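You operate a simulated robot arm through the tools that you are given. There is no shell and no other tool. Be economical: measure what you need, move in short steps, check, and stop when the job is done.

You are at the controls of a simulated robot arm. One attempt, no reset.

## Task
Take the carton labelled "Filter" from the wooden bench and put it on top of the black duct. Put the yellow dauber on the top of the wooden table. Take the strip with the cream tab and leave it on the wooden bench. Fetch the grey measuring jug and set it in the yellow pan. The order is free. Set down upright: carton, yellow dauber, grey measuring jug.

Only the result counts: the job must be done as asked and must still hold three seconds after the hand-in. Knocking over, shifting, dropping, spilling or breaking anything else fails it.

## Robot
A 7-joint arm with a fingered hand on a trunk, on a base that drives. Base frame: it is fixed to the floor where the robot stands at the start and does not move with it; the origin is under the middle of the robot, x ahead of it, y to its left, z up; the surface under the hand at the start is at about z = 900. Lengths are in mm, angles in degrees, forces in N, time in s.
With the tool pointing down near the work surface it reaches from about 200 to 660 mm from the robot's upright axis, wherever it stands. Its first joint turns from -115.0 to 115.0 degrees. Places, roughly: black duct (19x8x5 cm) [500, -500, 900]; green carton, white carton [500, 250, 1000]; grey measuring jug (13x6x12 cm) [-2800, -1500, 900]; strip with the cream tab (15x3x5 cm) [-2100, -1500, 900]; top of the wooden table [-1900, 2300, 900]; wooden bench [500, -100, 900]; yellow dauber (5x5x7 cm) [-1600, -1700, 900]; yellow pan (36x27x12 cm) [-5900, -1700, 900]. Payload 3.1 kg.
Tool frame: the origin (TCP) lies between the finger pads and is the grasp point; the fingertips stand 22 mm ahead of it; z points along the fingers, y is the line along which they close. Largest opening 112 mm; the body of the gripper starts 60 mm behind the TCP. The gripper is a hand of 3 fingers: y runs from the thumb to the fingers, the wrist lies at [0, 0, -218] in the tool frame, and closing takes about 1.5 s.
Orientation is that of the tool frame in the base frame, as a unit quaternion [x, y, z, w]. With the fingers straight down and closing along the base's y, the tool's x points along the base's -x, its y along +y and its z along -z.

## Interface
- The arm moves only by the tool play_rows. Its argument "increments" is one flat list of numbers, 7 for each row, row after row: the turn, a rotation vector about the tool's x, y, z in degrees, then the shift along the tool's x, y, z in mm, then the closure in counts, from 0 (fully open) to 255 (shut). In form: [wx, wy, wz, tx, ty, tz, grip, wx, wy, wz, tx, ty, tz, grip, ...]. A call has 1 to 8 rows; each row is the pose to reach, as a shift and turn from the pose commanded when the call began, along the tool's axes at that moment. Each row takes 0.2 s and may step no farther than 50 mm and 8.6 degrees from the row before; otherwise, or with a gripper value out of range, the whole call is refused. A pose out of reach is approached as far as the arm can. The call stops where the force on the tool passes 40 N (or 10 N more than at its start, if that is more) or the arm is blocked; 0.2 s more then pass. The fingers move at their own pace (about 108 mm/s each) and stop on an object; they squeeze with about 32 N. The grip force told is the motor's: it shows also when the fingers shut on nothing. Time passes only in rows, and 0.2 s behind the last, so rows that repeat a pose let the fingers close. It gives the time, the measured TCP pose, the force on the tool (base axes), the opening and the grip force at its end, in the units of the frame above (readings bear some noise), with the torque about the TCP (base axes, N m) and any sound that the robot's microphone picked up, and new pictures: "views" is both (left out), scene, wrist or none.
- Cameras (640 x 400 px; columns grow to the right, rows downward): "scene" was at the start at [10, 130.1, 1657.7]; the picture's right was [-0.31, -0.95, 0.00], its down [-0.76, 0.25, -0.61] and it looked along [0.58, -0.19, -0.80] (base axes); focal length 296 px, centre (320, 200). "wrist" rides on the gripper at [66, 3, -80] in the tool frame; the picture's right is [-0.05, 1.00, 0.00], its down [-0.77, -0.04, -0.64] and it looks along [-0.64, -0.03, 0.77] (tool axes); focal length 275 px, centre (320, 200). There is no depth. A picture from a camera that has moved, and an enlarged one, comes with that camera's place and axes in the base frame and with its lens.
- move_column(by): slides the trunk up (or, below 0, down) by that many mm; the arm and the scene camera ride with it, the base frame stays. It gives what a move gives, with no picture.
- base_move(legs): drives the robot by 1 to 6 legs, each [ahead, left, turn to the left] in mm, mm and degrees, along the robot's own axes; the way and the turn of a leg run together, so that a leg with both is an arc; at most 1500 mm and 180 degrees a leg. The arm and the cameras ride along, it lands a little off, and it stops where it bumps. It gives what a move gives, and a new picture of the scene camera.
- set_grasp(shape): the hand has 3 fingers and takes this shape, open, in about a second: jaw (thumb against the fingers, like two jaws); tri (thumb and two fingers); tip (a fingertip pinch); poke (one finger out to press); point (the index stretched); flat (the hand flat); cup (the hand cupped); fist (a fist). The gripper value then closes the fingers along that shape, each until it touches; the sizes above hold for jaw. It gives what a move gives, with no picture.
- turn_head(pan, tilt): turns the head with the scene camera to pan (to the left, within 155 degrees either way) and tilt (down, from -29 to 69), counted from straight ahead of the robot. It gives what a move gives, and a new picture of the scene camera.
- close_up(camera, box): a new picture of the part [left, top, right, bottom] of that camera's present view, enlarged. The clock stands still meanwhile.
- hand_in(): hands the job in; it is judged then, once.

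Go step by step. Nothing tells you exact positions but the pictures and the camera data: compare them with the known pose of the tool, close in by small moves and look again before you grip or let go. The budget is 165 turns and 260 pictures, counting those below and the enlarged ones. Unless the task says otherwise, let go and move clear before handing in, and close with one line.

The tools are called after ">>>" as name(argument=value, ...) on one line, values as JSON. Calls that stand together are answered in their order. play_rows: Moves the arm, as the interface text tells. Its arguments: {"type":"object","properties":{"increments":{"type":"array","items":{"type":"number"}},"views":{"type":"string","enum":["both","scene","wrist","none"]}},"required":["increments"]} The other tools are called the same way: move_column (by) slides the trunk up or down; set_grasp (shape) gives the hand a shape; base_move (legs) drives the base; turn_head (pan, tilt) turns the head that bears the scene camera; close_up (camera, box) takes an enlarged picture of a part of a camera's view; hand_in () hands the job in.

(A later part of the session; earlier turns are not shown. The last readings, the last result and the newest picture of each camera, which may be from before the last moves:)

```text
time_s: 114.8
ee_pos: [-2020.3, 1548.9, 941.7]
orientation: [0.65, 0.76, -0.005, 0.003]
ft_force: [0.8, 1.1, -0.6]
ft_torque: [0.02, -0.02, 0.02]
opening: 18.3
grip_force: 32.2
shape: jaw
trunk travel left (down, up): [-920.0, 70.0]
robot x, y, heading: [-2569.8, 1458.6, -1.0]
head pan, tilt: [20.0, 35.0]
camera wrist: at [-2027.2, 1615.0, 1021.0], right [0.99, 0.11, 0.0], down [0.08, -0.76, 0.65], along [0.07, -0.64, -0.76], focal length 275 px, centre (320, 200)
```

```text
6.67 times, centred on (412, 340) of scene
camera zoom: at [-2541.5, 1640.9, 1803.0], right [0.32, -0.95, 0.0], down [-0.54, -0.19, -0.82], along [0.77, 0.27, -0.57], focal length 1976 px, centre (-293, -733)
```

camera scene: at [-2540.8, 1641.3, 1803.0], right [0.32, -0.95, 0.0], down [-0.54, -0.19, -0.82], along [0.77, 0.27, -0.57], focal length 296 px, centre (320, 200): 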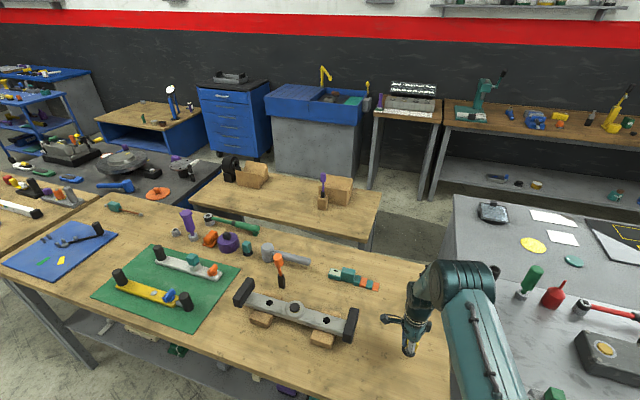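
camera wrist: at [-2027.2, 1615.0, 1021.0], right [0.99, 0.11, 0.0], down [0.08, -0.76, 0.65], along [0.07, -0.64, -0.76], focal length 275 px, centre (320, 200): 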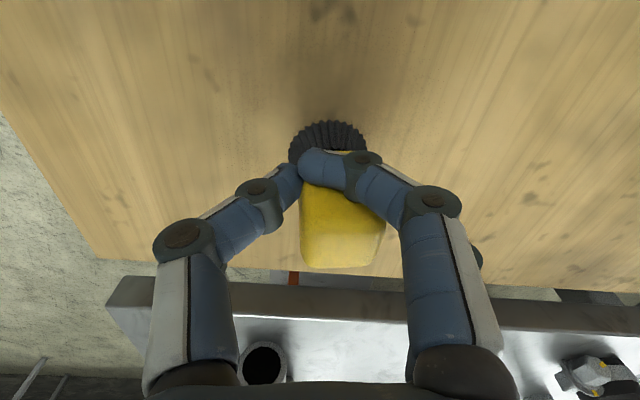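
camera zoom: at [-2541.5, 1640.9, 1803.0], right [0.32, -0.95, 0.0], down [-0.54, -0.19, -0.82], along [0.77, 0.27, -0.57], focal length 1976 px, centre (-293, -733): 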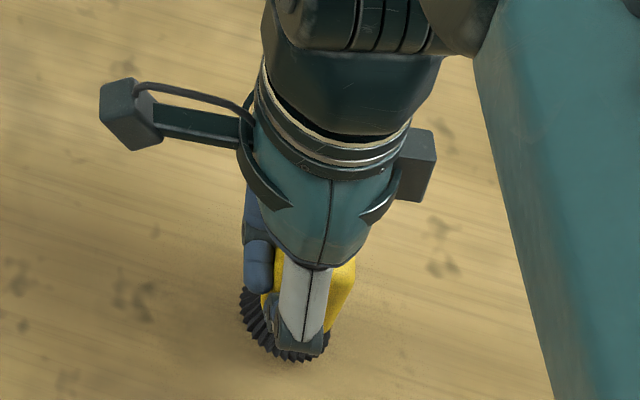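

>>> play_rows(increments=[0, 0, 0, 0, 0, 2, 255, 0, 0, 0, 0, 0, 4, 255, 0, 0, 0, 0, 0, 6, 255, 0, 0, 0, 0, 0, 6, 255], views="none")

```text
time_s: 115.8
ee_pos: [-2021.6, 1548.8, 936.5]
orientation: [0.65, 0.76, -0.005, 0.004]
ft_force: [-0.5, 0.2, -0.3]
ft_torque: [0.03, -0.01, -0.01]
opening: 18.2
grip_force: 31.9
shape: jaw
trunk travel left (down, up): [-920.0, 70.0]
robot x, y, heading: [-2566.6, 1457.6, -1.3]
head pan, tilt: [20.0, 35.0]
```

>>> play_rows(increments=[0, 0, 0, 0, 0, 2, 255, 0, 0, 0, 0, 0, 4, 255, 0, 0, 0, 0, 0, 6, 255, 0, 0, 0, 0, 0, 6, 255], views="none")

>>> close_up(camera="wrist", box=[240, 100, 400, 200])

```text
time_s: 116.8
ee_pos: [-2022.0, 1550.3, 930.7]
orientation: [0.65, 0.76, -0.004, 0.004]
ft_force: [-0.1, 0.7, -0.8]
ft_torque: [-0.01, -0.03, -0.03]
opening: 18.1
grip_force: 32.1
shape: jaw
trunk travel left (down, up): [-920.0, 70.0]
robot x, y, heading: [-2569.4, 1455.4, -0.9]
head pan, tilt: [20.0, 35.0]
```

```text
4.00 times, centred on (320, 150) of wrist
camera zoom: at [-2027.2, 1615.6, 1010.1], right [0.99, 0.11, 0.0], down [0.08, -0.76, 0.65], along [0.07, -0.64, -0.76], focal length 1101 px, centre (320, 400)
```

zoom: 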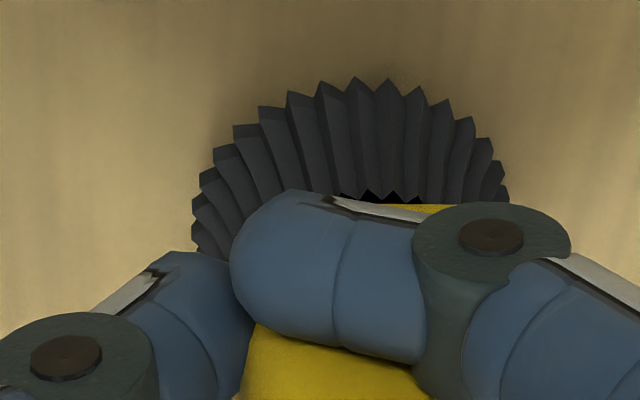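

>>> play_rows(increments=[0, 0, 0, 0, 0, 2, 255, 0, 0, 0, 0, 0, 4, 255, 0, 0, 0, 0, 0, 6, 255, 0, 0, 0, 0, 0, 8, 255, 0, 0, 0, 0, 0, 8, 255], views="wrist")

```text
time_s: 118.0
ee_pos: [-2021.9, 1550.2, 924.2]
orientation: [0.65, 0.76, -0.003, 0.006]
ft_force: [-3.5, 4.9, 25.0]
ft_torque: [-0.13, -0.33, 0.02]
opening: 20.4
grip_force: 31.8
shape: jaw
trunk travel left (down, up): [-920.0, 70.0]
robot x, y, heading: [-2564.9, 1457.4, -1.0]
head pan, tilt: [20.0, 35.0]
camera wrist: at [-2028.9, 1616.6, 1003.7], right [0.99, 0.11, 0.0], down [0.08, -0.76, 0.65], along [0.07, -0.64, -0.76], focal length 275 px, centre (320, 200)
```

wrist: 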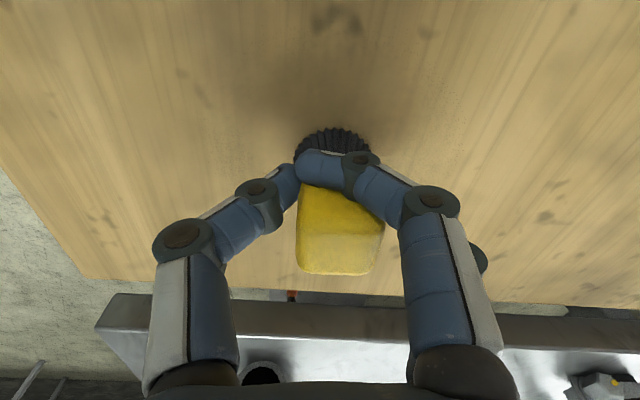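

Contact with the table. I'll ease off slightly and open.

>>> play_rows(increments=[0, 0, 0, 0, 0, -1, 255, 0, 0, 0, 0, 0, -2, 220, 0, 0, 0, 0, 0, -2, 170, 0, 0, 0, 0, 0, -2, 100, 0, 0, 0, 0, 0, -2, 0, 0, 0, 0, 0, 0, -2, 0, 0, 0, 0, 0, 0, -2, 0], views="wrist")

```text
time_s: 119.7
ee_pos: [-2021.3, 1549.5, 922.5]
orientation: [0.65, 0.76, -0.005, 0.003]
ft_force: [0.5, -0.7, 0.0]
ft_torque: [-0.04, -0.01, 0.0]
opening: 111.7
grip_force: 0.1
shape: jaw
trunk travel left (down, up): [-920.0, 70.0]
robot x, y, heading: [-2568.8, 1458.3, -1.1]
head pan, tilt: [20.0, 35.0]
camera wrist: at [-2027.3, 1615.5, 1003.1], right [0.99, 0.11, 0.0], down [0.08, -0.76, 0.65], along [0.07, -0.64, -0.76], focal length 275 px, centre (320, 200)
```

wrist: 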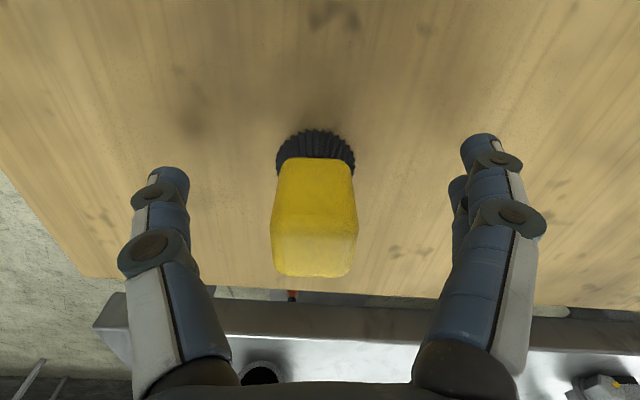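

The dauber stands upright on the table. Rising clear and retracting.

>>> play_rows(increments=[0, 0, 0, 0, 0, -45, 0, 0, 0, 0, 0, 0, -93, 0, 0, 0, 0, 0, 0, -141, 0, 0, 0, 0, 0, 0, -189, 0, 0, 0, 0, 0, 0, -237, 0, 0, 0, 0, -12, -40, -262, 0, 0, 0, 0, -24, -80, -287, 0, 0, 0, 0, -36, -120, -312, 0])

>>> close_up(camera="scene", box=[360, 290, 456, 360])

```text
time_s: 121.5
ee_pos: [-2137.4, 1495.6, 1241.0]
orientation: [0.65, 0.76, -0.005, 0.004]
ft_force: [-0.5, -0.6, 1.0]
ft_torque: [0.03, -0.01, 0.01]
opening: 111.8
grip_force: 0.1
shape: jaw
trunk travel left (down, up): [-920.0, 70.0]
robot x, y, heading: [-2566.6, 1455.8, -1.0]
head pan, tilt: [20.0, 35.0]
camera scene: at [-2544.7, 1639.7, 1803.1], right [0.32, -0.95, 0.0], down [-0.54, -0.19, -0.82], along [0.78, 0.27, -0.57], focal length 296 px, centre (320, 200)
camera wrist: at [-2144.1, 1561.2, 1319.4], right [0.99, 0.11, 0.0], down [0.08, -0.76, 0.65], along [0.07, -0.64, -0.76], focal length 275 px, centre (320, 200)
```

scene: 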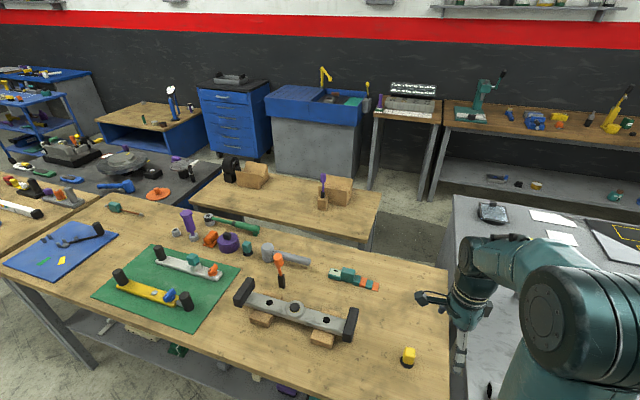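
wrist: 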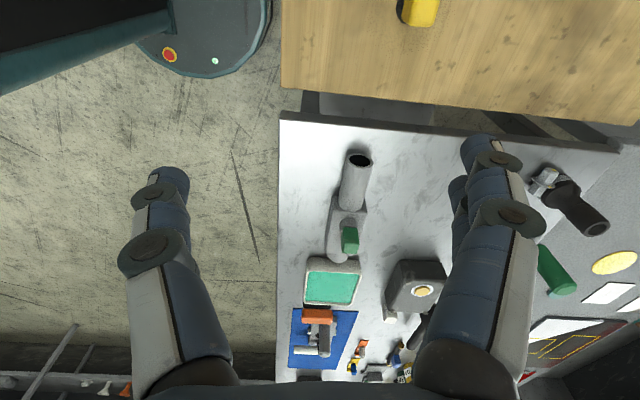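

```text
5.71 times, centred on (408, 325) of scene
camera zoom: at [-2544.7, 1639.7, 1803.1], right [0.32, -0.95, 0.0], down [-0.54, -0.19, -0.82], along [0.78, 0.27, -0.57], focal length 1694 px, centre (-183, -514)
```

zoom: 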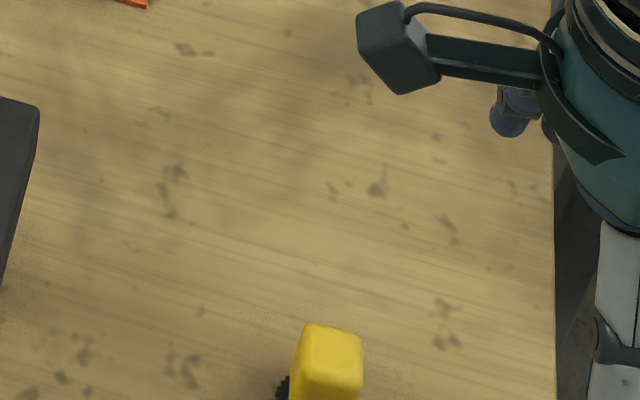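

Dauber done. Next the grey jug: I'll retract the arm and drive back to the grey bench near x = -2800.

>>> play_rows(increments=[0, 0, 0, 0, -40, -35, 0, 0, 0, 0, 0, -80, -70, 0, 0, 0, 0, 0, -120, -100, 0], views="none")

>>> base_move(legs=[[0, -1200, 1], [0, -1100, 0], [0, 0, -90], [0, -240, 0]])

>>> turn_head(pan=0, tilt=42)

```text
refused: row 1 steps farther than a row can; nothing moved
```

```text
time_s: 138.0
ee_pos: [-2778.8, -1266.2, 1239.9]
orientation: [0.998, 0.069, -0.005, -0.001]
ft_force: [-0.8, -0.4, 0.4]
ft_torque: [-0.02, -0.01, 0.01]
opening: 111.8
grip_force: 0.1
shape: jaw
trunk travel left (down, up): [-920.0, 70.0]
robot x, y, heading: [-2810.3, -832.4, -91.9]
head pan, tilt: [20.0, 35.0]
camera scene: at [-2629.1, -863.2, 1802.9], right [-0.95, -0.31, 0.0], down [-0.18, 0.55, -0.82], along [0.25, -0.78, -0.57], focal length 296 px, centre (320, 200)
```

scene: 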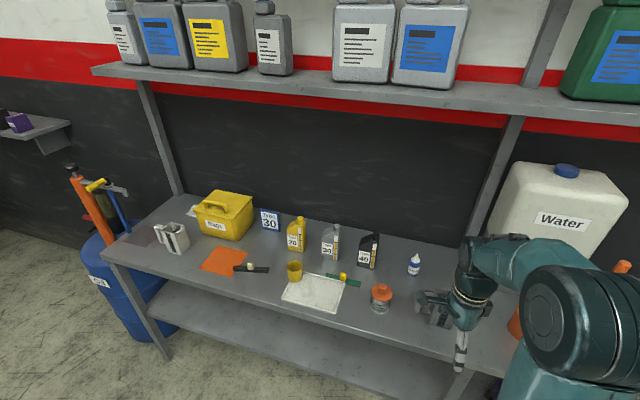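

```text
time_s: 138.9
ee_pos: [-2779.4, -1266.0, 1239.1]
orientation: [0.998, 0.07, -0.006, 0.0]
ft_force: [-0.2, -0.1, 1.2]
ft_torque: [0.01, -0.03, 0.01]
opening: 111.8
grip_force: 0.1
shape: jaw
trunk travel left (down, up): [-920.0, 70.0]
robot x, y, heading: [-2814.0, -836.2, -92.2]
head pan, tilt: [0.0, 42.0]
camera scene: at [-2659.7, -863.0, 1792.5], right [-1.0, 0.03, 0.0], down [0.02, 0.67, -0.74], along [-0.03, -0.74, -0.67], focal length 296 px, centre (320, 200)
```

scene: 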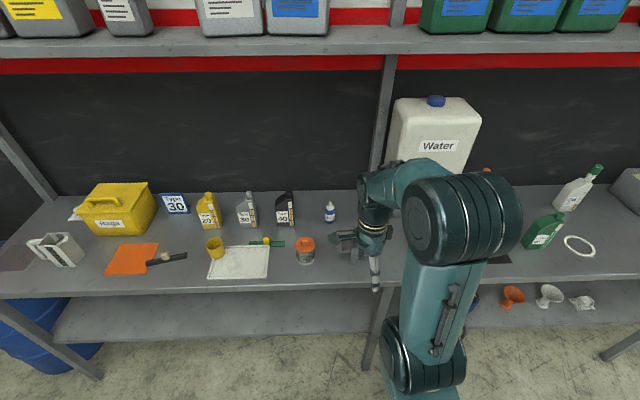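

>>> close_up(camera="wrist", box=[0, 0, 640, 400])

>>> turn_head(pan=-35, tilt=40)

```text
1.00 times, centred on (320, 200) of wrist (not enlarged: the box is as wide or as high as the picture)
camera zoom: at [-2711.6, -1261.6, 1318.6], right [0.09, -1.0, 0.0], down [-0.76, -0.07, 0.65], along [-0.64, -0.06, -0.76], focal length 275 px, centre (320, 200)
```

zoom: 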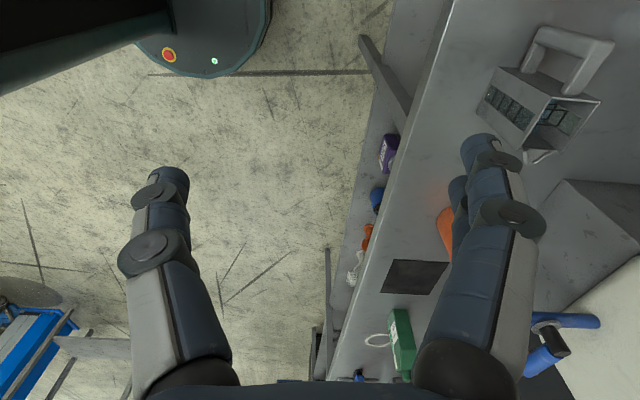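

```text
time_s: 139.9
ee_pos: [-2778.8, -1266.4, 1239.6]
orientation: [0.998, 0.07, -0.007, -0.001]
ft_force: [-0.5, -0.6, -0.6]
ft_torque: [0.0, 0.01, 0.0]
opening: 112.0
grip_force: 0.0
shape: jaw
trunk travel left (down, up): [-920.0, 70.0]
robot x, y, heading: [-2811.5, -832.6, -92.1]
head pan, tilt: [-35.0, 40.0]
camera scene: at [-2708.1, -847.4, 1795.4], right [-0.8, 0.6, 0.0], down [0.39, 0.51, -0.77], along [-0.46, -0.61, -0.64], focal length 296 px, centre (320, 200)
```

scene: 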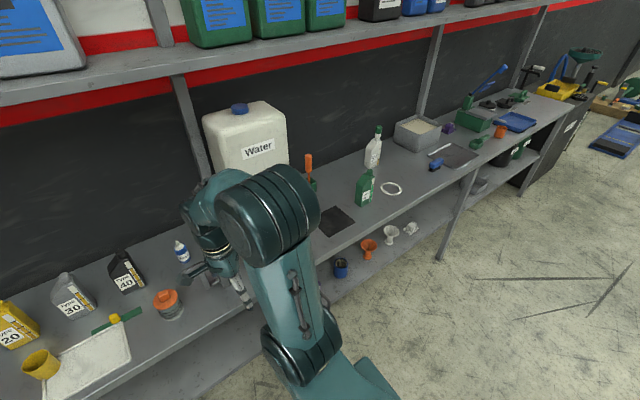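

>>> close_up(camera="wrist", box=[450, 10, 640, 180])

```text
2.35 times, centred on (545, 95) of wrist
camera zoom: at [-2711.7, -1261.7, 1318.6], right [0.09, -1.0, 0.0], down [-0.76, -0.07, 0.65], along [-0.64, -0.06, -0.76], focal length 648 px, centre (-209, 447)
```

zoom: 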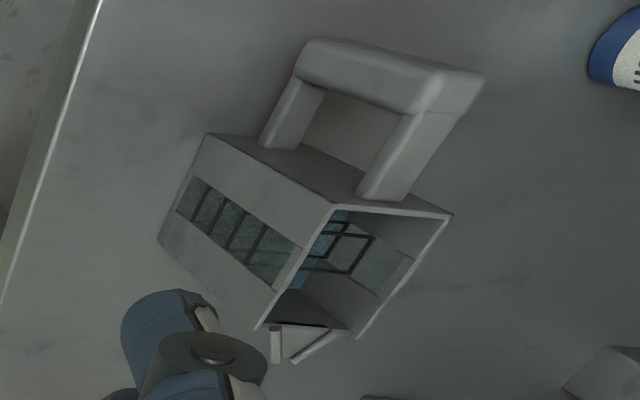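

The grey jug's body is centred at about (-2827, -1550), square to the bench, handle toward +x. Driving closer.

>>> base_move(legs=[[210, 0, 1.5]])

```text
time_s: 141.5
ee_pos: [-2775.3, -1474.3, 1239.3]
orientation: [0.997, 0.08, -0.006, 0.0]
ft_force: [1.0, 0.6, 1.0]
ft_torque: [-0.01, -0.02, 0.0]
opening: 112.0
grip_force: 0.1
shape: jaw
trunk travel left (down, up): [-920.0, 70.0]
robot x, y, heading: [-2819.4, -1048.1, -90.9]
head pan, tilt: [-35.0, 40.0]
camera scene: at [-2713.0, -1053.8, 1795.5], right [-0.81, 0.58, 0.0], down [0.38, 0.52, -0.77], along [-0.45, -0.62, -0.64], focal length 296 px, centre (320, 200)
```

scene: 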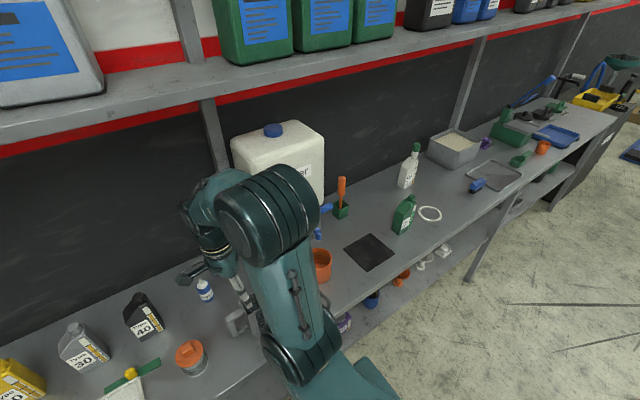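

>>> play_rows(increments=[0, 0, 3, -16, 17, 30, 0, 0, 0, 6, -32, 34, 60, 0, 0, 0, 9, -48, 50, 90, 0, 0, 0, 9, -63.5, 66.7, 119, 0])

```text
time_s: 142.5
ee_pos: [-2829.7, -1554.7, 1119.8]
orientation: [1.0, 0.001, -0.007, 0.0]
ft_force: [0.3, 0.0, 0.2]
ft_torque: [0.0, -0.02, -0.02]
opening: 111.8
grip_force: 0.1
shape: jaw
trunk travel left (down, up): [-920.0, 70.0]
robot x, y, heading: [-2814.3, -1041.5, -90.8]
head pan, tilt: [-35.0, 40.0]
camera scene: at [-2714.1, -1056.4, 1795.5], right [-0.81, 0.58, 0.0], down [0.38, 0.52, -0.77], along [-0.45, -0.62, -0.64], focal length 296 px, centre (320, 200)
camera wrist: at [-2761.9, -1558.6, 1198.7], right [-0.04, -1.0, 0.0], down [-0.76, 0.03, 0.65], along [-0.64, 0.03, -0.76], focal length 275 px, centre (320, 200)
```

scene: 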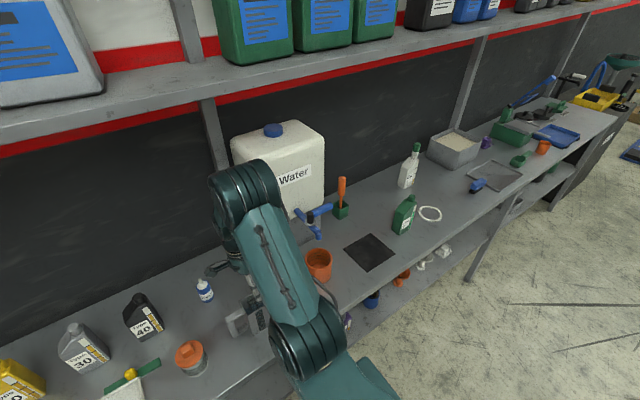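
wrist: 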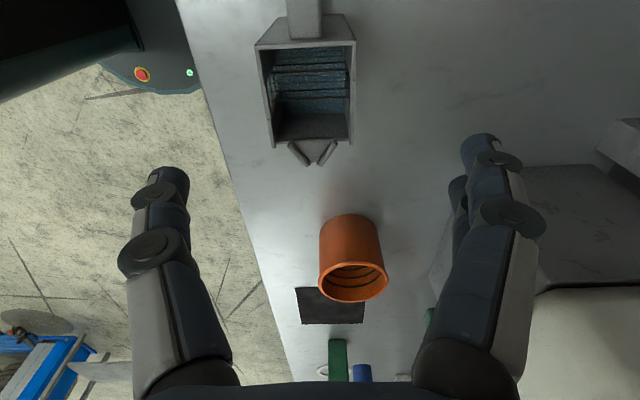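

Nearly centred; a small correction and descend to grip the body.

>>> play_rows(increments=[0, 0, 0, 4, -6, 45, 0, 0, 0, 0, 4, -6, 90, 0], views="wrist")

```text
time_s: 143.1
ee_pos: [-2829.3, -1547.0, 1025.2]
orientation: [1.0, 0.002, -0.006, -0.001]
ft_force: [-0.1, -1.1, 0.3]
ft_torque: [0.03, 0.02, 0.03]
opening: 112.0
grip_force: 0.1
shape: jaw
trunk travel left (down, up): [-920.0, 70.0]
robot x, y, heading: [-2808.4, -1041.5, -90.6]
head pan, tilt: [-35.0, 40.0]
camera wrist: at [-2761.9, -1551.4, 1105.0], right [-0.04, -1.0, 0.0], down [-0.76, 0.03, 0.65], along [-0.64, 0.03, -0.76], focal length 275 px, centre (320, 200)
```

wrist: 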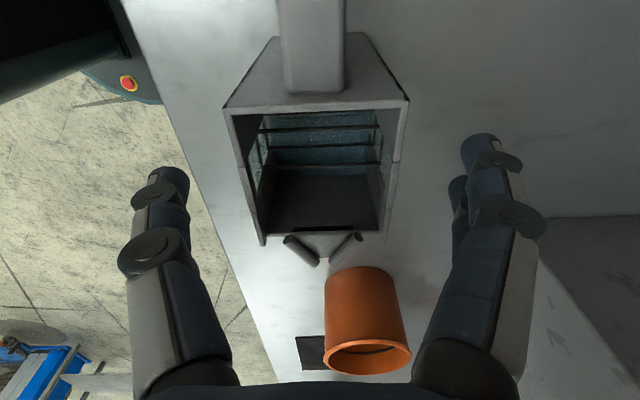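

>>> play_rows(increments=[0, 0, 0, 2, 1, 25, 0, 0, 0, 0, 2, 1, 50, 0, 0, 0, 0, 2, 1, 50, 255, 0, 0, 0, 2, 1, 50, 255, 0, 0, 0, 2, 1, 50, 255, 0, 0, 0, 2, 1, 50, 255, 0, 0, 0, 2, 1, 50, 255])

```text
time_s: 144.7
ee_pos: [-2826.0, -1548.9, 979.6]
orientation: [1.0, 0.002, -0.006, 0.001]
ft_force: [-0.2, -4.0, 9.0]
ft_torque: [-0.56, 0.01, 0.01]
opening: 72.5
grip_force: 32.0
shape: jaw
trunk travel left (down, up): [-920.0, 70.0]
robot x, y, heading: [-2813.0, -1040.3, -90.7]
head pan, tilt: [-35.0, 40.0]
camera scene: at [-2713.0, -1054.2, 1795.5], right [-0.81, 0.58, 0.0], down [0.38, 0.52, -0.77], along [-0.45, -0.62, -0.64], focal length 296 px, centre (320, 200)
camera wrist: at [-2758.4, -1552.9, 1058.5], right [-0.04, -1.0, 0.0], down [-0.76, 0.03, 0.65], along [-0.64, 0.03, -0.76], focal length 275 px, centre (320, 200)
```

scene: 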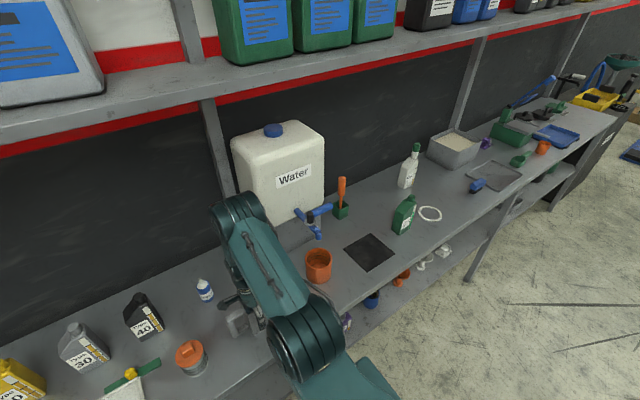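
wrist: 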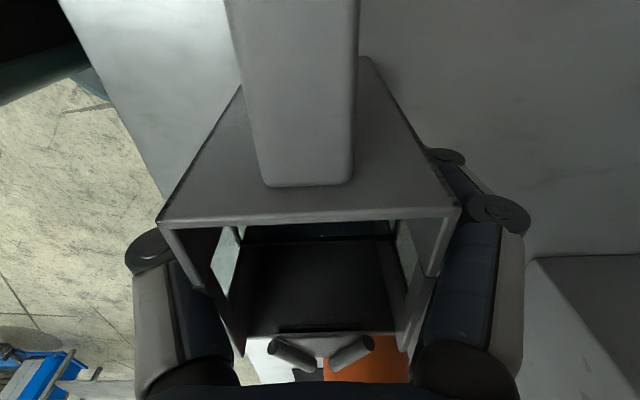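

The fingers seem to meet the rim with their inner links rather than the pads. I'll open, rise about 20 mm and grip again.

>>> play_rows(increments=[0, 0, 0, 0, 0, 0, 100, 0, 0, 0, 0, 0, 0, 0, 0, 0, 0, 0, 0, 0, 0, 0, 0, 0, 0, 0, -22, 0, 0, 0, 0, 0, 0, -22, 255, 0, 0, 0, 0, 0, -22, 255, 0, 0, 0, 0, 0, -22, 255, 0, 0, 0, 0, 0, -22, 255], views="wrist")

```text
time_s: 146.5
ee_pos: [-2826.9, -1546.6, 1001.7]
orientation: [1.0, 0.002, -0.006, 0.0]
ft_force: [0.1, -0.3, -0.3]
ft_torque: [0.02, -0.01, -0.03]
opening: 53.2
grip_force: 32.6
shape: jaw
trunk travel left (down, up): [-920.0, 70.0]
robot x, y, heading: [-2815.1, -1043.4, -90.9]
head pan, tilt: [-35.0, 40.0]
camera wrist: at [-2758.9, -1550.8, 1081.1], right [-0.04, -1.0, 0.0], down [-0.76, 0.03, 0.65], along [-0.64, 0.03, -0.76], focal length 275 px, centre (320, 200)
```

wrist: 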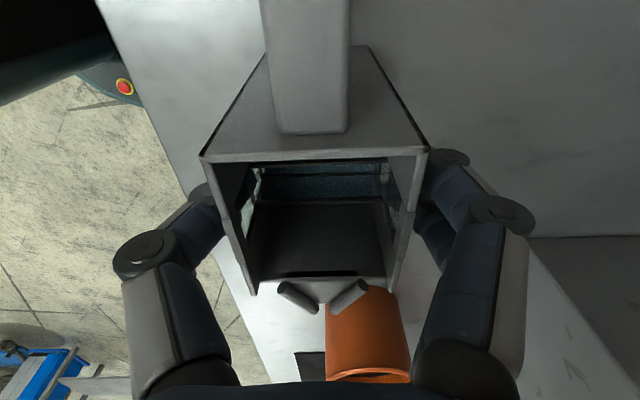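

A good pad grip now. Lifting slowly and pulling back.

>>> play_rows(increments=[0, 0, 0, 0, 0, -20, 255, 0, 0, 0, 0, 0, -60, 255, 0, 0, 0, 0, 0, -100, 255, 0, 0, 0, 0, 0, -145, 255, 0, 0, 0, 0, -20, -185, 255, 0, 0, 0, 0, -55, -215, 255, 0, 0, 0, 0, -95, -240, 255, 0, 0, 0, 0, -140, -255, 255])

>>> turn_head(pan=-70, tilt=25)

```text
time_s: 148.3
ee_pos: [-2821.0, -1405.0, 1254.2]
orientation: [1.0, 0.001, -0.006, 0.0]
ft_force: [1.1, 0.0, -1.6]
ft_torque: [-0.02, -0.02, 0.0]
opening: 53.3
grip_force: 31.9
shape: jaw
trunk travel left (down, up): [-920.0, 70.0]
robot x, y, heading: [-2818.3, -1044.2, -90.5]
head pan, tilt: [-35.0, 40.0]
camera scene: at [-2712.7, -1051.3, 1795.4], right [-0.81, 0.58, 0.0], down [0.38, 0.52, -0.77], along [-0.45, -0.62, -0.64], focal length 296 px, centre (320, 200)
camera wrist: at [-2752.1, -1408.9, 1333.5], right [-0.04, -1.0, 0.0], down [-0.76, 0.03, 0.65], along [-0.64, 0.03, -0.76], focal length 275 px, centre (320, 200)
```

scene: 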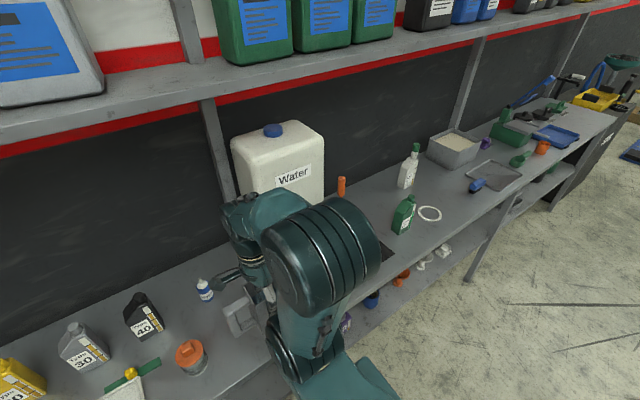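
wrist: 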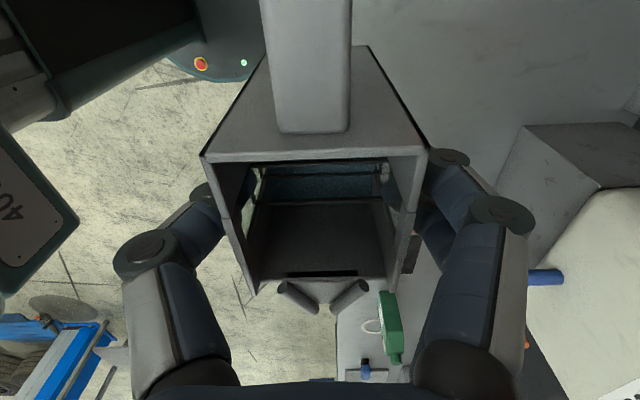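

```text
time_s: 149.3
ee_pos: [-2821.4, -1407.5, 1253.0]
orientation: [1.0, 0.001, -0.006, 0.0]
ft_force: [-0.1, 0.1, -2.4]
ft_torque: [0.0, -0.01, -0.02]
opening: 53.4
grip_force: 32.1
shape: jaw
trunk travel left (down, up): [-920.0, 70.0]
robot x, y, heading: [-2815.1, -1046.2, -90.6]
head pan, tilt: [-70.0, 25.0]
camera scene: at [-2750.2, -1015.8, 1818.7], right [-0.33, 0.94, 0.0], down [0.4, 0.14, -0.91], along [-0.86, -0.3, -0.42], focal length 296 px, centre (320, 200)
```

scene: 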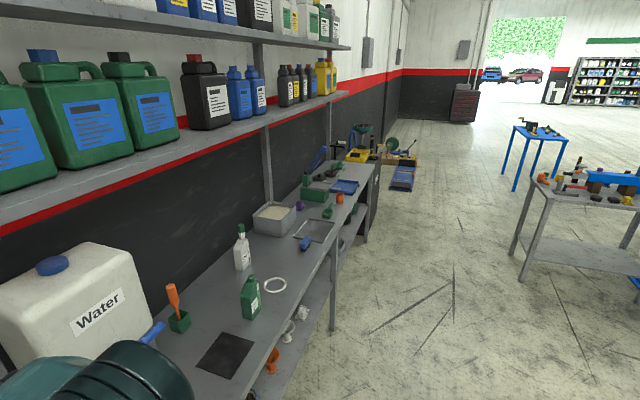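

>>> close_up(camera="scene", box=[290, 110, 450, 210])

```text
4.00 times, centred on (370, 160) of scene
camera zoom: at [-2750.2, -1015.8, 1818.7], right [-0.33, 0.94, 0.0], down [0.4, 0.14, -0.91], along [-0.86, -0.3, -0.42], focal length 1186 px, centre (120, 360)
```

zoom: 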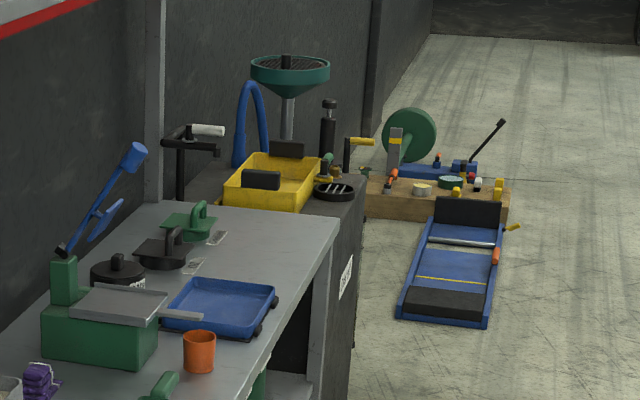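

The yellow pan stands on the black cabinet beyond the bench's end. I'll back off 200 mm and drive along the bench toward it.

>>> base_move(legs=[[-220, 0, 0], [0, -1500, 0], [0, -1250, 0.6]])

>>> turn_head(pan=-20, tilt=40)

```text
time_s: 164.3
ee_pos: [-5637.6, -1196.5, 1253.1]
orientation: [1.0, 0.011, -0.006, 0.001]
ft_force: [0.4, -0.4, -2.4]
ft_torque: [0.02, 0.01, 0.0]
opening: 53.3
grip_force: 32.0
shape: jaw
trunk travel left (down, up): [-920.0, 70.0]
robot x, y, heading: [-5641.2, -830.5, -89.6]
head pan, tilt: [-70.0, 25.0]
camera scene: at [-5574.5, -803.6, 1818.8], right [-0.35, 0.94, 0.0], down [0.4, 0.15, -0.91], along [-0.85, -0.31, -0.42], focal length 296 px, centre (320, 200)
```

scene: 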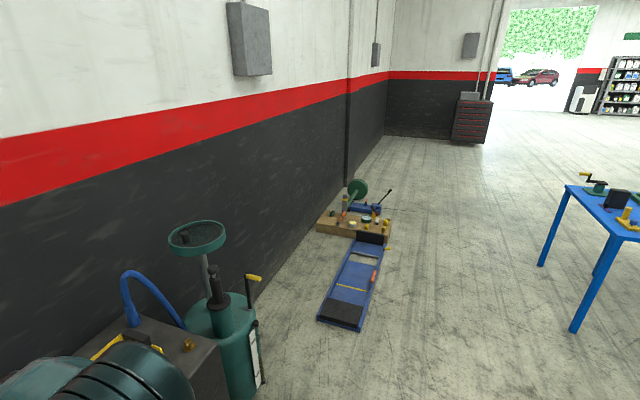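

```text
time_s: 165.4
ee_pos: [-5638.6, -1196.1, 1254.6]
orientation: [1.0, 0.01, -0.007, 0.0]
ft_force: [0.7, 0.0, -1.5]
ft_torque: [0.01, 0.05, -0.01]
opening: 53.4
grip_force: 32.4
shape: jaw
trunk travel left (down, up): [-920.0, 70.0]
robot x, y, heading: [-5640.9, -831.4, -89.5]
head pan, tilt: [-20.0, 40.0]
camera scene: at [-5517.2, -851.7, 1795.5], right [-0.94, 0.34, 0.0], down [0.22, 0.6, -0.77], along [-0.26, -0.72, -0.64], focal length 296 px, centre (320, 200)
```

scene: 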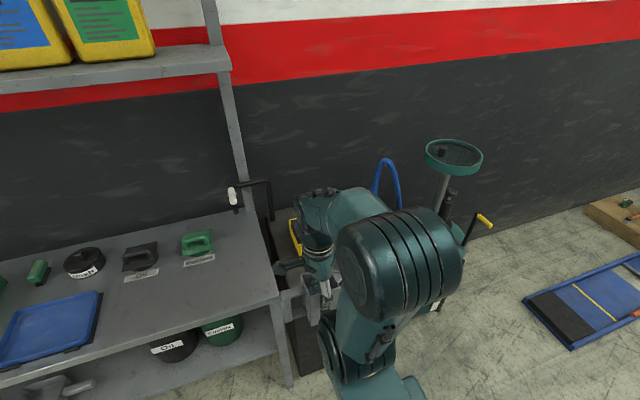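

>>> base_move(legs=[[0, -350, 0]])

>>> turn_head(pan=10, tilt=45)

```text
time_s: 167.7
ee_pos: [-5983.4, -1198.6, 1252.5]
orientation: [1.0, 0.014, -0.006, 0.0]
ft_force: [0.1, -0.6, -2.7]
ft_torque: [0.0, 0.03, 0.0]
opening: 53.1
grip_force: 31.4
shape: jaw
trunk travel left (down, up): [-920.0, 70.0]
robot x, y, heading: [-5985.8, -832.5, -89.2]
head pan, tilt: [-20.0, 40.0]
camera scene: at [-5864.2, -853.4, 1795.4], right [-0.94, 0.33, 0.0], down [0.21, 0.61, -0.77], along [-0.25, -0.72, -0.64], focal length 296 px, centre (320, 200)
```

scene: 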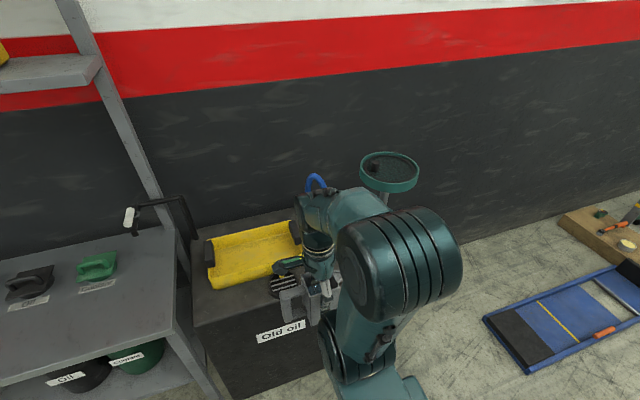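

```text
time_s: 168.7
ee_pos: [-5985.2, -1198.4, 1253.3]
orientation: [1.0, 0.013, -0.007, 0.0]
ft_force: [0.4, -0.3, -2.0]
ft_torque: [0.02, 0.01, 0.01]
opening: 53.0
grip_force: 32.0
shape: jaw
trunk travel left (down, up): [-920.0, 70.0]
robot x, y, heading: [-5990.7, -834.1, -89.2]
head pan, tilt: [10.0, 45.0]
camera scene: at [-5821.3, -853.2, 1788.2], right [-0.98, -0.18, 0.0], down [-0.13, 0.7, -0.71], along [0.13, -0.7, -0.71], focal length 296 px, centre (320, 200)
```

scene: 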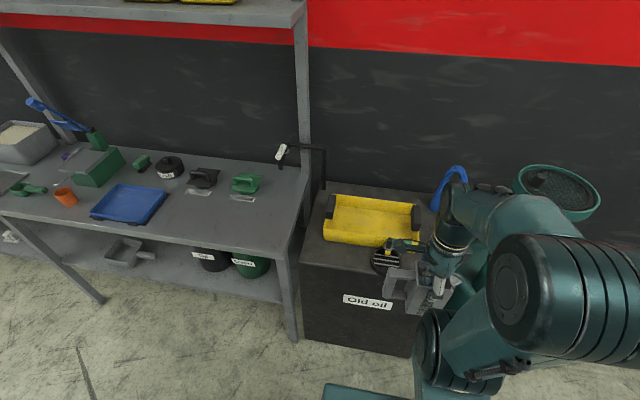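

>>> close_up(camera="scene", box=[280, 150, 456, 290])

```text
2.86 times, centred on (368, 220) of scene
camera zoom: at [-5821.3, -853.2, 1788.2], right [-0.98, -0.18, 0.0], down [-0.13, 0.7, -0.71], along [0.13, -0.7, -0.71], focal length 847 px, centre (183, 143)
```

zoom: 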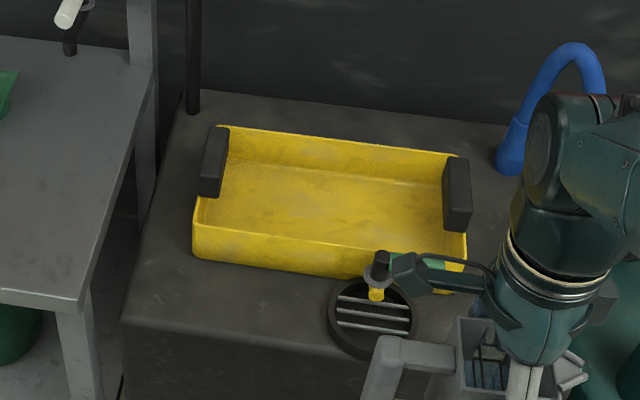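

The pan stands at about (-5880, -1620). I'll drive 280 mm ahead, then look again to pin down its height.

>>> base_move(legs=[[280, 0, 0]])

>>> turn_head(pan=5, tilt=60)

>>> close_up(camera="wrist", box=[0, 0, 640, 400])

```text
time_s: 170.6
ee_pos: [-5983.9, -1479.8, 1253.6]
orientation: [1.0, 0.011, -0.006, 0.0]
ft_force: [-0.7, 0.3, -2.6]
ft_torque: [0.01, 0.0, 0.0]
opening: 53.4
grip_force: 31.5
shape: jaw
trunk travel left (down, up): [-920.0, 70.0]
robot x, y, heading: [-5982.8, -1118.3, -89.8]
head pan, tilt: [10.0, 45.0]
camera scene: at [-5819.4, -1134.9, 1788.2], right [-0.98, -0.18, 0.0], down [-0.13, 0.7, -0.71], along [0.13, -0.7, -0.71], focal length 296 px, centre (320, 200)
```

scene: 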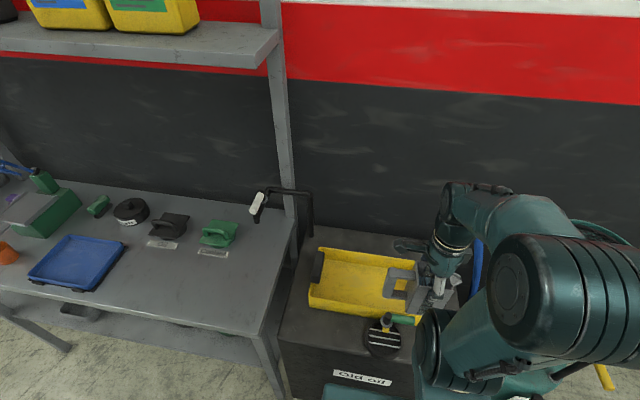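

```text
time_s: 171.4
ee_pos: [-5981.9, -1481.6, 1254.2]
orientation: [1.0, 0.011, -0.006, 0.0]
ft_force: [0.3, -0.6, -2.4]
ft_torque: [0.0, 0.01, 0.02]
opening: 53.1
grip_force: 31.8
shape: jaw
trunk travel left (down, up): [-920.0, 70.0]
robot x, y, heading: [-5983.8, -1120.2, -89.7]
head pan, tilt: [5.0, 60.0]
camera scene: at [-5827.7, -1122.8, 1768.7], right [-1.0, -0.09, 0.0], down [-0.08, 0.86, -0.5], along [0.05, -0.5, -0.87], focal length 296 px, centre (320, 200)
```

scene: 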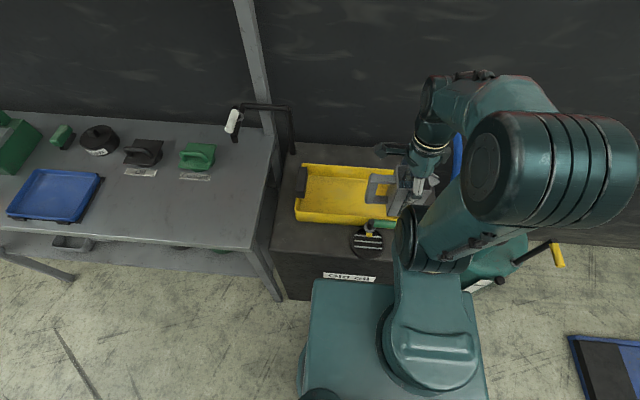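

```text
1.00 times, centred on (320, 200) of wrist (not enlarged: the box is as wide or as high as the picture)
camera zoom: at [-5914.7, -1484.3, 1332.6], right [-0.02, -1.0, 0.0], down [-0.76, 0.02, 0.65], along [-0.65, 0.02, -0.76], focal length 275 px, centre (320, 200)
```

zoom: 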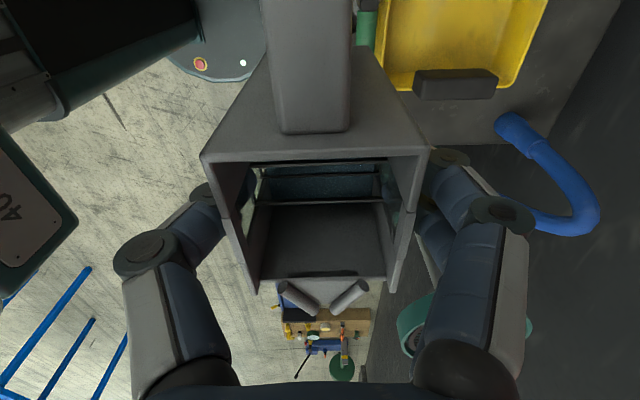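

>>> close_up(camera="scene", box=[270, 150, 430, 250])

```text
4.00 times, centred on (350, 200) of scene
camera zoom: at [-5827.7, -1122.8, 1768.7], right [-1.0, -0.09, 0.0], down [-0.08, 0.86, -0.5], along [0.05, -0.5, -0.87], focal length 1186 px, centre (200, 200)
```

zoom: 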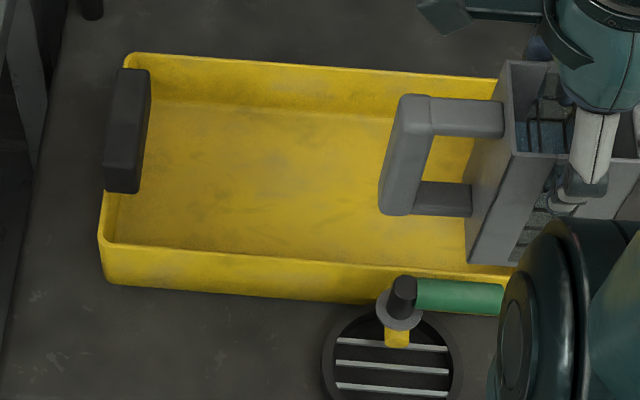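

Triangulated: the pan's rim is at z ≈ 912, spans x -6055…-5706, y -1759…-1572, its base at about 835. I'll bring the jug over its middle.

>>> play_rows(increments=[0, 0, 0, 17, 38, 10, 255, 0, 0, 0, 34, 76, 30, 255, 0, 0, 0, 51, 113, 50, 255, 0, 0, 0, 68, 150, 75, 255, 0, 0, 0, 83, 186, 105, 255, 0, 0, 0, 83, 186, 150, 255])

>>> close_up(camera="scene", box=[270, 130, 430, 250])

```text
time_s: 172.8
ee_pos: [-5891.5, -1663.8, 1099.9]
orientation: [1.0, 0.012, -0.006, 0.0]
ft_force: [-0.1, 0.4, -2.3]
ft_torque: [0.02, -0.03, 0.02]
opening: 53.3
grip_force: 32.0
shape: jaw
trunk travel left (down, up): [-920.0, 70.0]
robot x, y, heading: [-5983.3, -1118.5, -89.5]
head pan, tilt: [5.0, 60.0]
camera scene: at [-5827.8, -1123.0, 1768.7], right [-1.0, -0.09, 0.0], down [-0.08, 0.86, -0.5], along [0.05, -0.5, -0.87], focal length 296 px, centre (320, 200)
camera wrist: at [-5823.0, -1666.4, 1179.4], right [-0.02, -1.0, 0.0], down [-0.76, 0.02, 0.65], along [-0.65, 0.02, -0.76], focal length 275 px, centre (320, 200)
```

scene: 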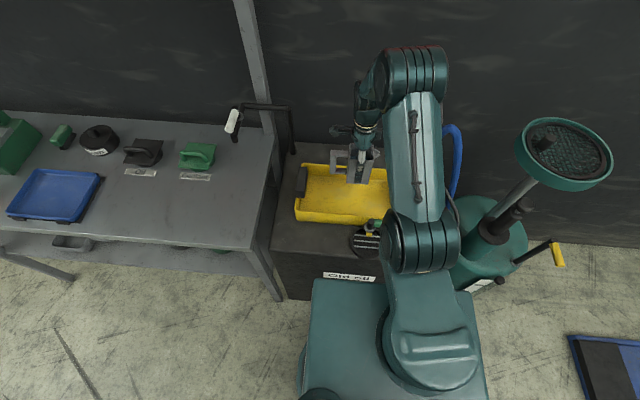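
wrist: 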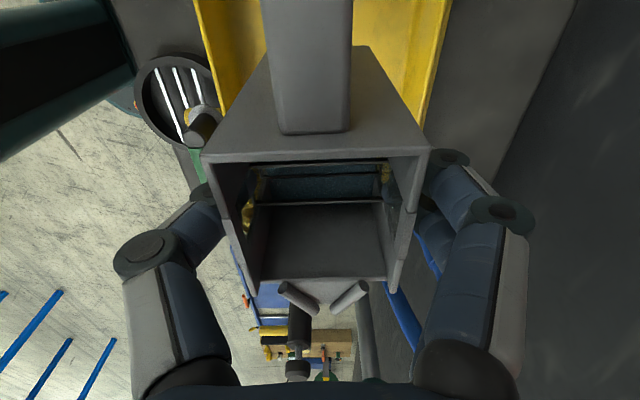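

```text
3.33 times, centred on (350, 190) of scene
camera zoom: at [-5827.8, -1123.0, 1768.7], right [-1.0, -0.09, 0.0], down [-0.08, 0.86, -0.5], along [0.05, -0.5, -0.87], focal length 988 px, centre (220, 233)
```

zoom: 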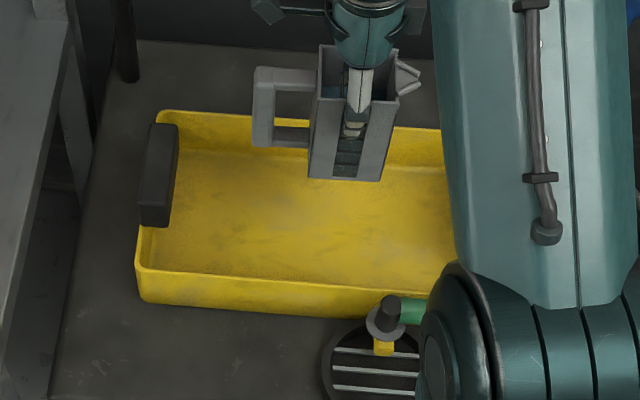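

Centred over the pan. Lowering the jug into it.

>>> play_rows(increments=[0, 0, 0, 0, 1, 40, 255, 0, 0, 0, 0, 1, 80, 255, 0, 0, 0, 0, 1, 115, 255, 0, 0, 0, 0, 1, 135, 255])

>>> close_up(camera="scene", box=[270, 130, 430, 250])

```text
time_s: 173.8
ee_pos: [-5898.0, -1666.9, 966.3]
orientation: [1.0, 0.012, -0.005, -0.001]
ft_force: [-0.2, -0.6, -2.8]
ft_torque: [0.06, 0.02, -0.01]
opening: 53.1
grip_force: 32.1
shape: jaw
trunk travel left (down, up): [-920.0, 70.0]
robot x, y, heading: [-5985.5, -1119.0, -89.5]
head pan, tilt: [5.0, 60.0]
camera scene: at [-5827.6, -1123.2, 1768.7], right [-1.0, -0.09, 0.0], down [-0.08, 0.86, -0.5], along [0.05, -0.5, -0.87], focal length 296 px, centre (320, 200)
camera wrist: at [-5830.0, -1669.2, 1046.5], right [-0.02, -1.0, 0.0], down [-0.76, 0.02, 0.65], along [-0.65, 0.02, -0.76], focal length 275 px, centre (320, 200)
```

scene: 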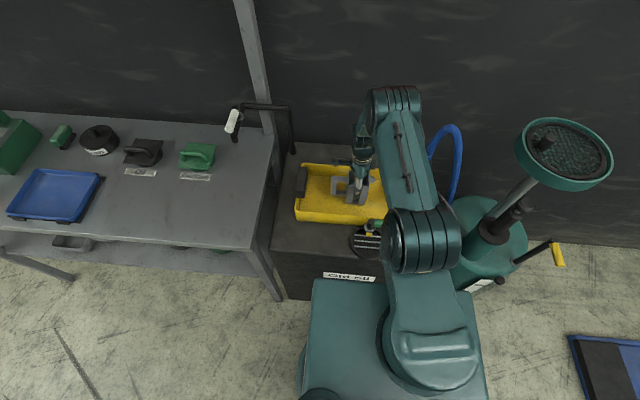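
wrist: 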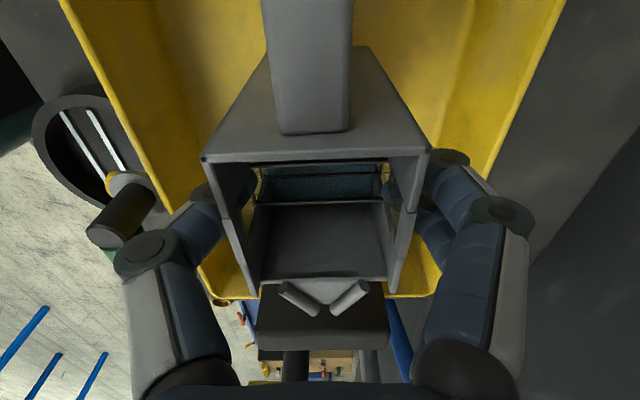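

```text
3.33 times, centred on (350, 190) of scene
camera zoom: at [-5827.6, -1123.2, 1768.7], right [-1.0, -0.09, 0.0], down [-0.08, 0.86, -0.5], along [0.05, -0.5, -0.87], focal length 988 px, centre (220, 233)
```

zoom: 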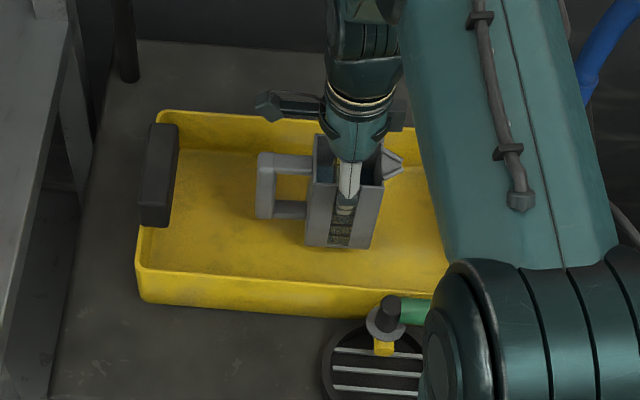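

>>> play_rows(increments=[0, 0, 0, 0, 0, 5, 255, 0, 0, 0, 0, 0, 10, 255, 0, 0, 0, 0, 0, 14, 255, 0, 0, 0, 0, 0, 16, 255, 0, 0, 0, 0, 0, 16, 255], views="none")

```text
time_s: 175.0
ee_pos: [-5899.8, -1666.4, 950.7]
orientation: [1.0, 0.011, -0.006, 0.0]
ft_force: [-0.2, 0.0, -2.0]
ft_torque: [-0.02, 0.05, -0.02]
opening: 52.8
grip_force: 32.1
shape: jaw
trunk travel left (down, up): [-920.0, 70.0]
robot x, y, heading: [-5982.3, -1117.5, -89.9]
head pan, tilt: [5.0, 60.0]
```

>>> play_rows(increments=[0, 0, 0, 0, 0, 2, 255, 0, 0, 0, 0, 0, 4, 255, 0, 0, 0, 0, 0, 6, 255, 0, 0, 0, 0, 0, 8, 255, 0, 0, 0, 0, 0, 8, 255], views="none")

```text
time_s: 176.2
ee_pos: [-5899.1, -1665.4, 945.8]
orientation: [1.0, 0.012, -0.006, 0.003]
ft_force: [0.3, -2.2, 26.5]
ft_torque: [-0.09, 0.02, 0.03]
opening: 52.9
grip_force: 32.1
shape: jaw
trunk travel left (down, up): [-920.0, 70.0]
robot x, y, heading: [-5986.9, -1116.7, -89.5]
head pan, tilt: [5.0, 60.0]
```

Contact with the pan's floor. I ease off, open and look.

>>> play_rows(increments=[0, 0, 0, 0, 0, -2, 255, 0, 0, 0, 0, 0, -3, 220, 0, 0, 0, 0, 0, -3, 150, 0, 0, 0, 0, 0, -3, 80, 0, 0, 0, 0, 0, -3, 0, 0, 0, 0, 0, 0, -3, 0, 0, 0, 0, 0, 0, -3, 0])

```text
time_s: 177.8
ee_pos: [-5899.5, -1666.9, 945.1]
orientation: [1.0, 0.011, -0.006, -0.001]
ft_force: [0.3, -0.2, -0.4]
ft_torque: [-0.02, 0.03, 0.05]
opening: 112.0
grip_force: 0.0
shape: jaw
trunk travel left (down, up): [-920.0, 70.0]
robot x, y, heading: [-5983.5, -1116.0, -89.6]
head pan, tilt: [5.0, 60.0]
camera scene: at [-5827.6, -1122.4, 1768.7], right [-1.0, -0.09, 0.0], down [-0.08, 0.86, -0.5], along [0.05, -0.5, -0.87], focal length 296 px, centre (320, 200)
camera wrist: at [-5831.2, -1669.1, 1024.7], right [-0.02, -1.0, 0.0], down [-0.76, 0.02, 0.65], along [-0.65, 0.02, -0.76], focal length 275 px, centre (320, 200)
```

scene: 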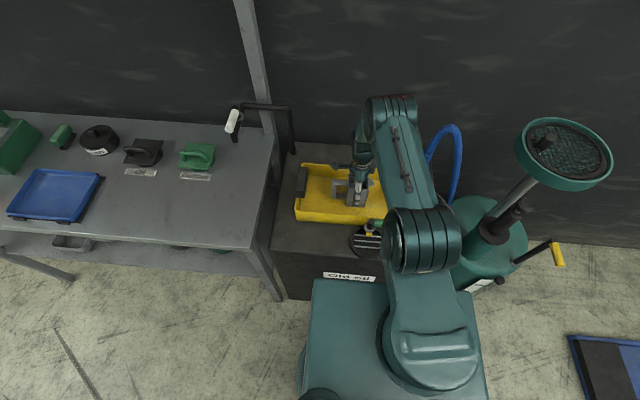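
wrist: 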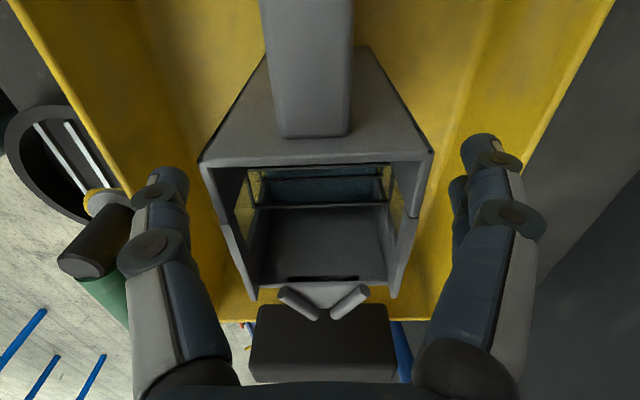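

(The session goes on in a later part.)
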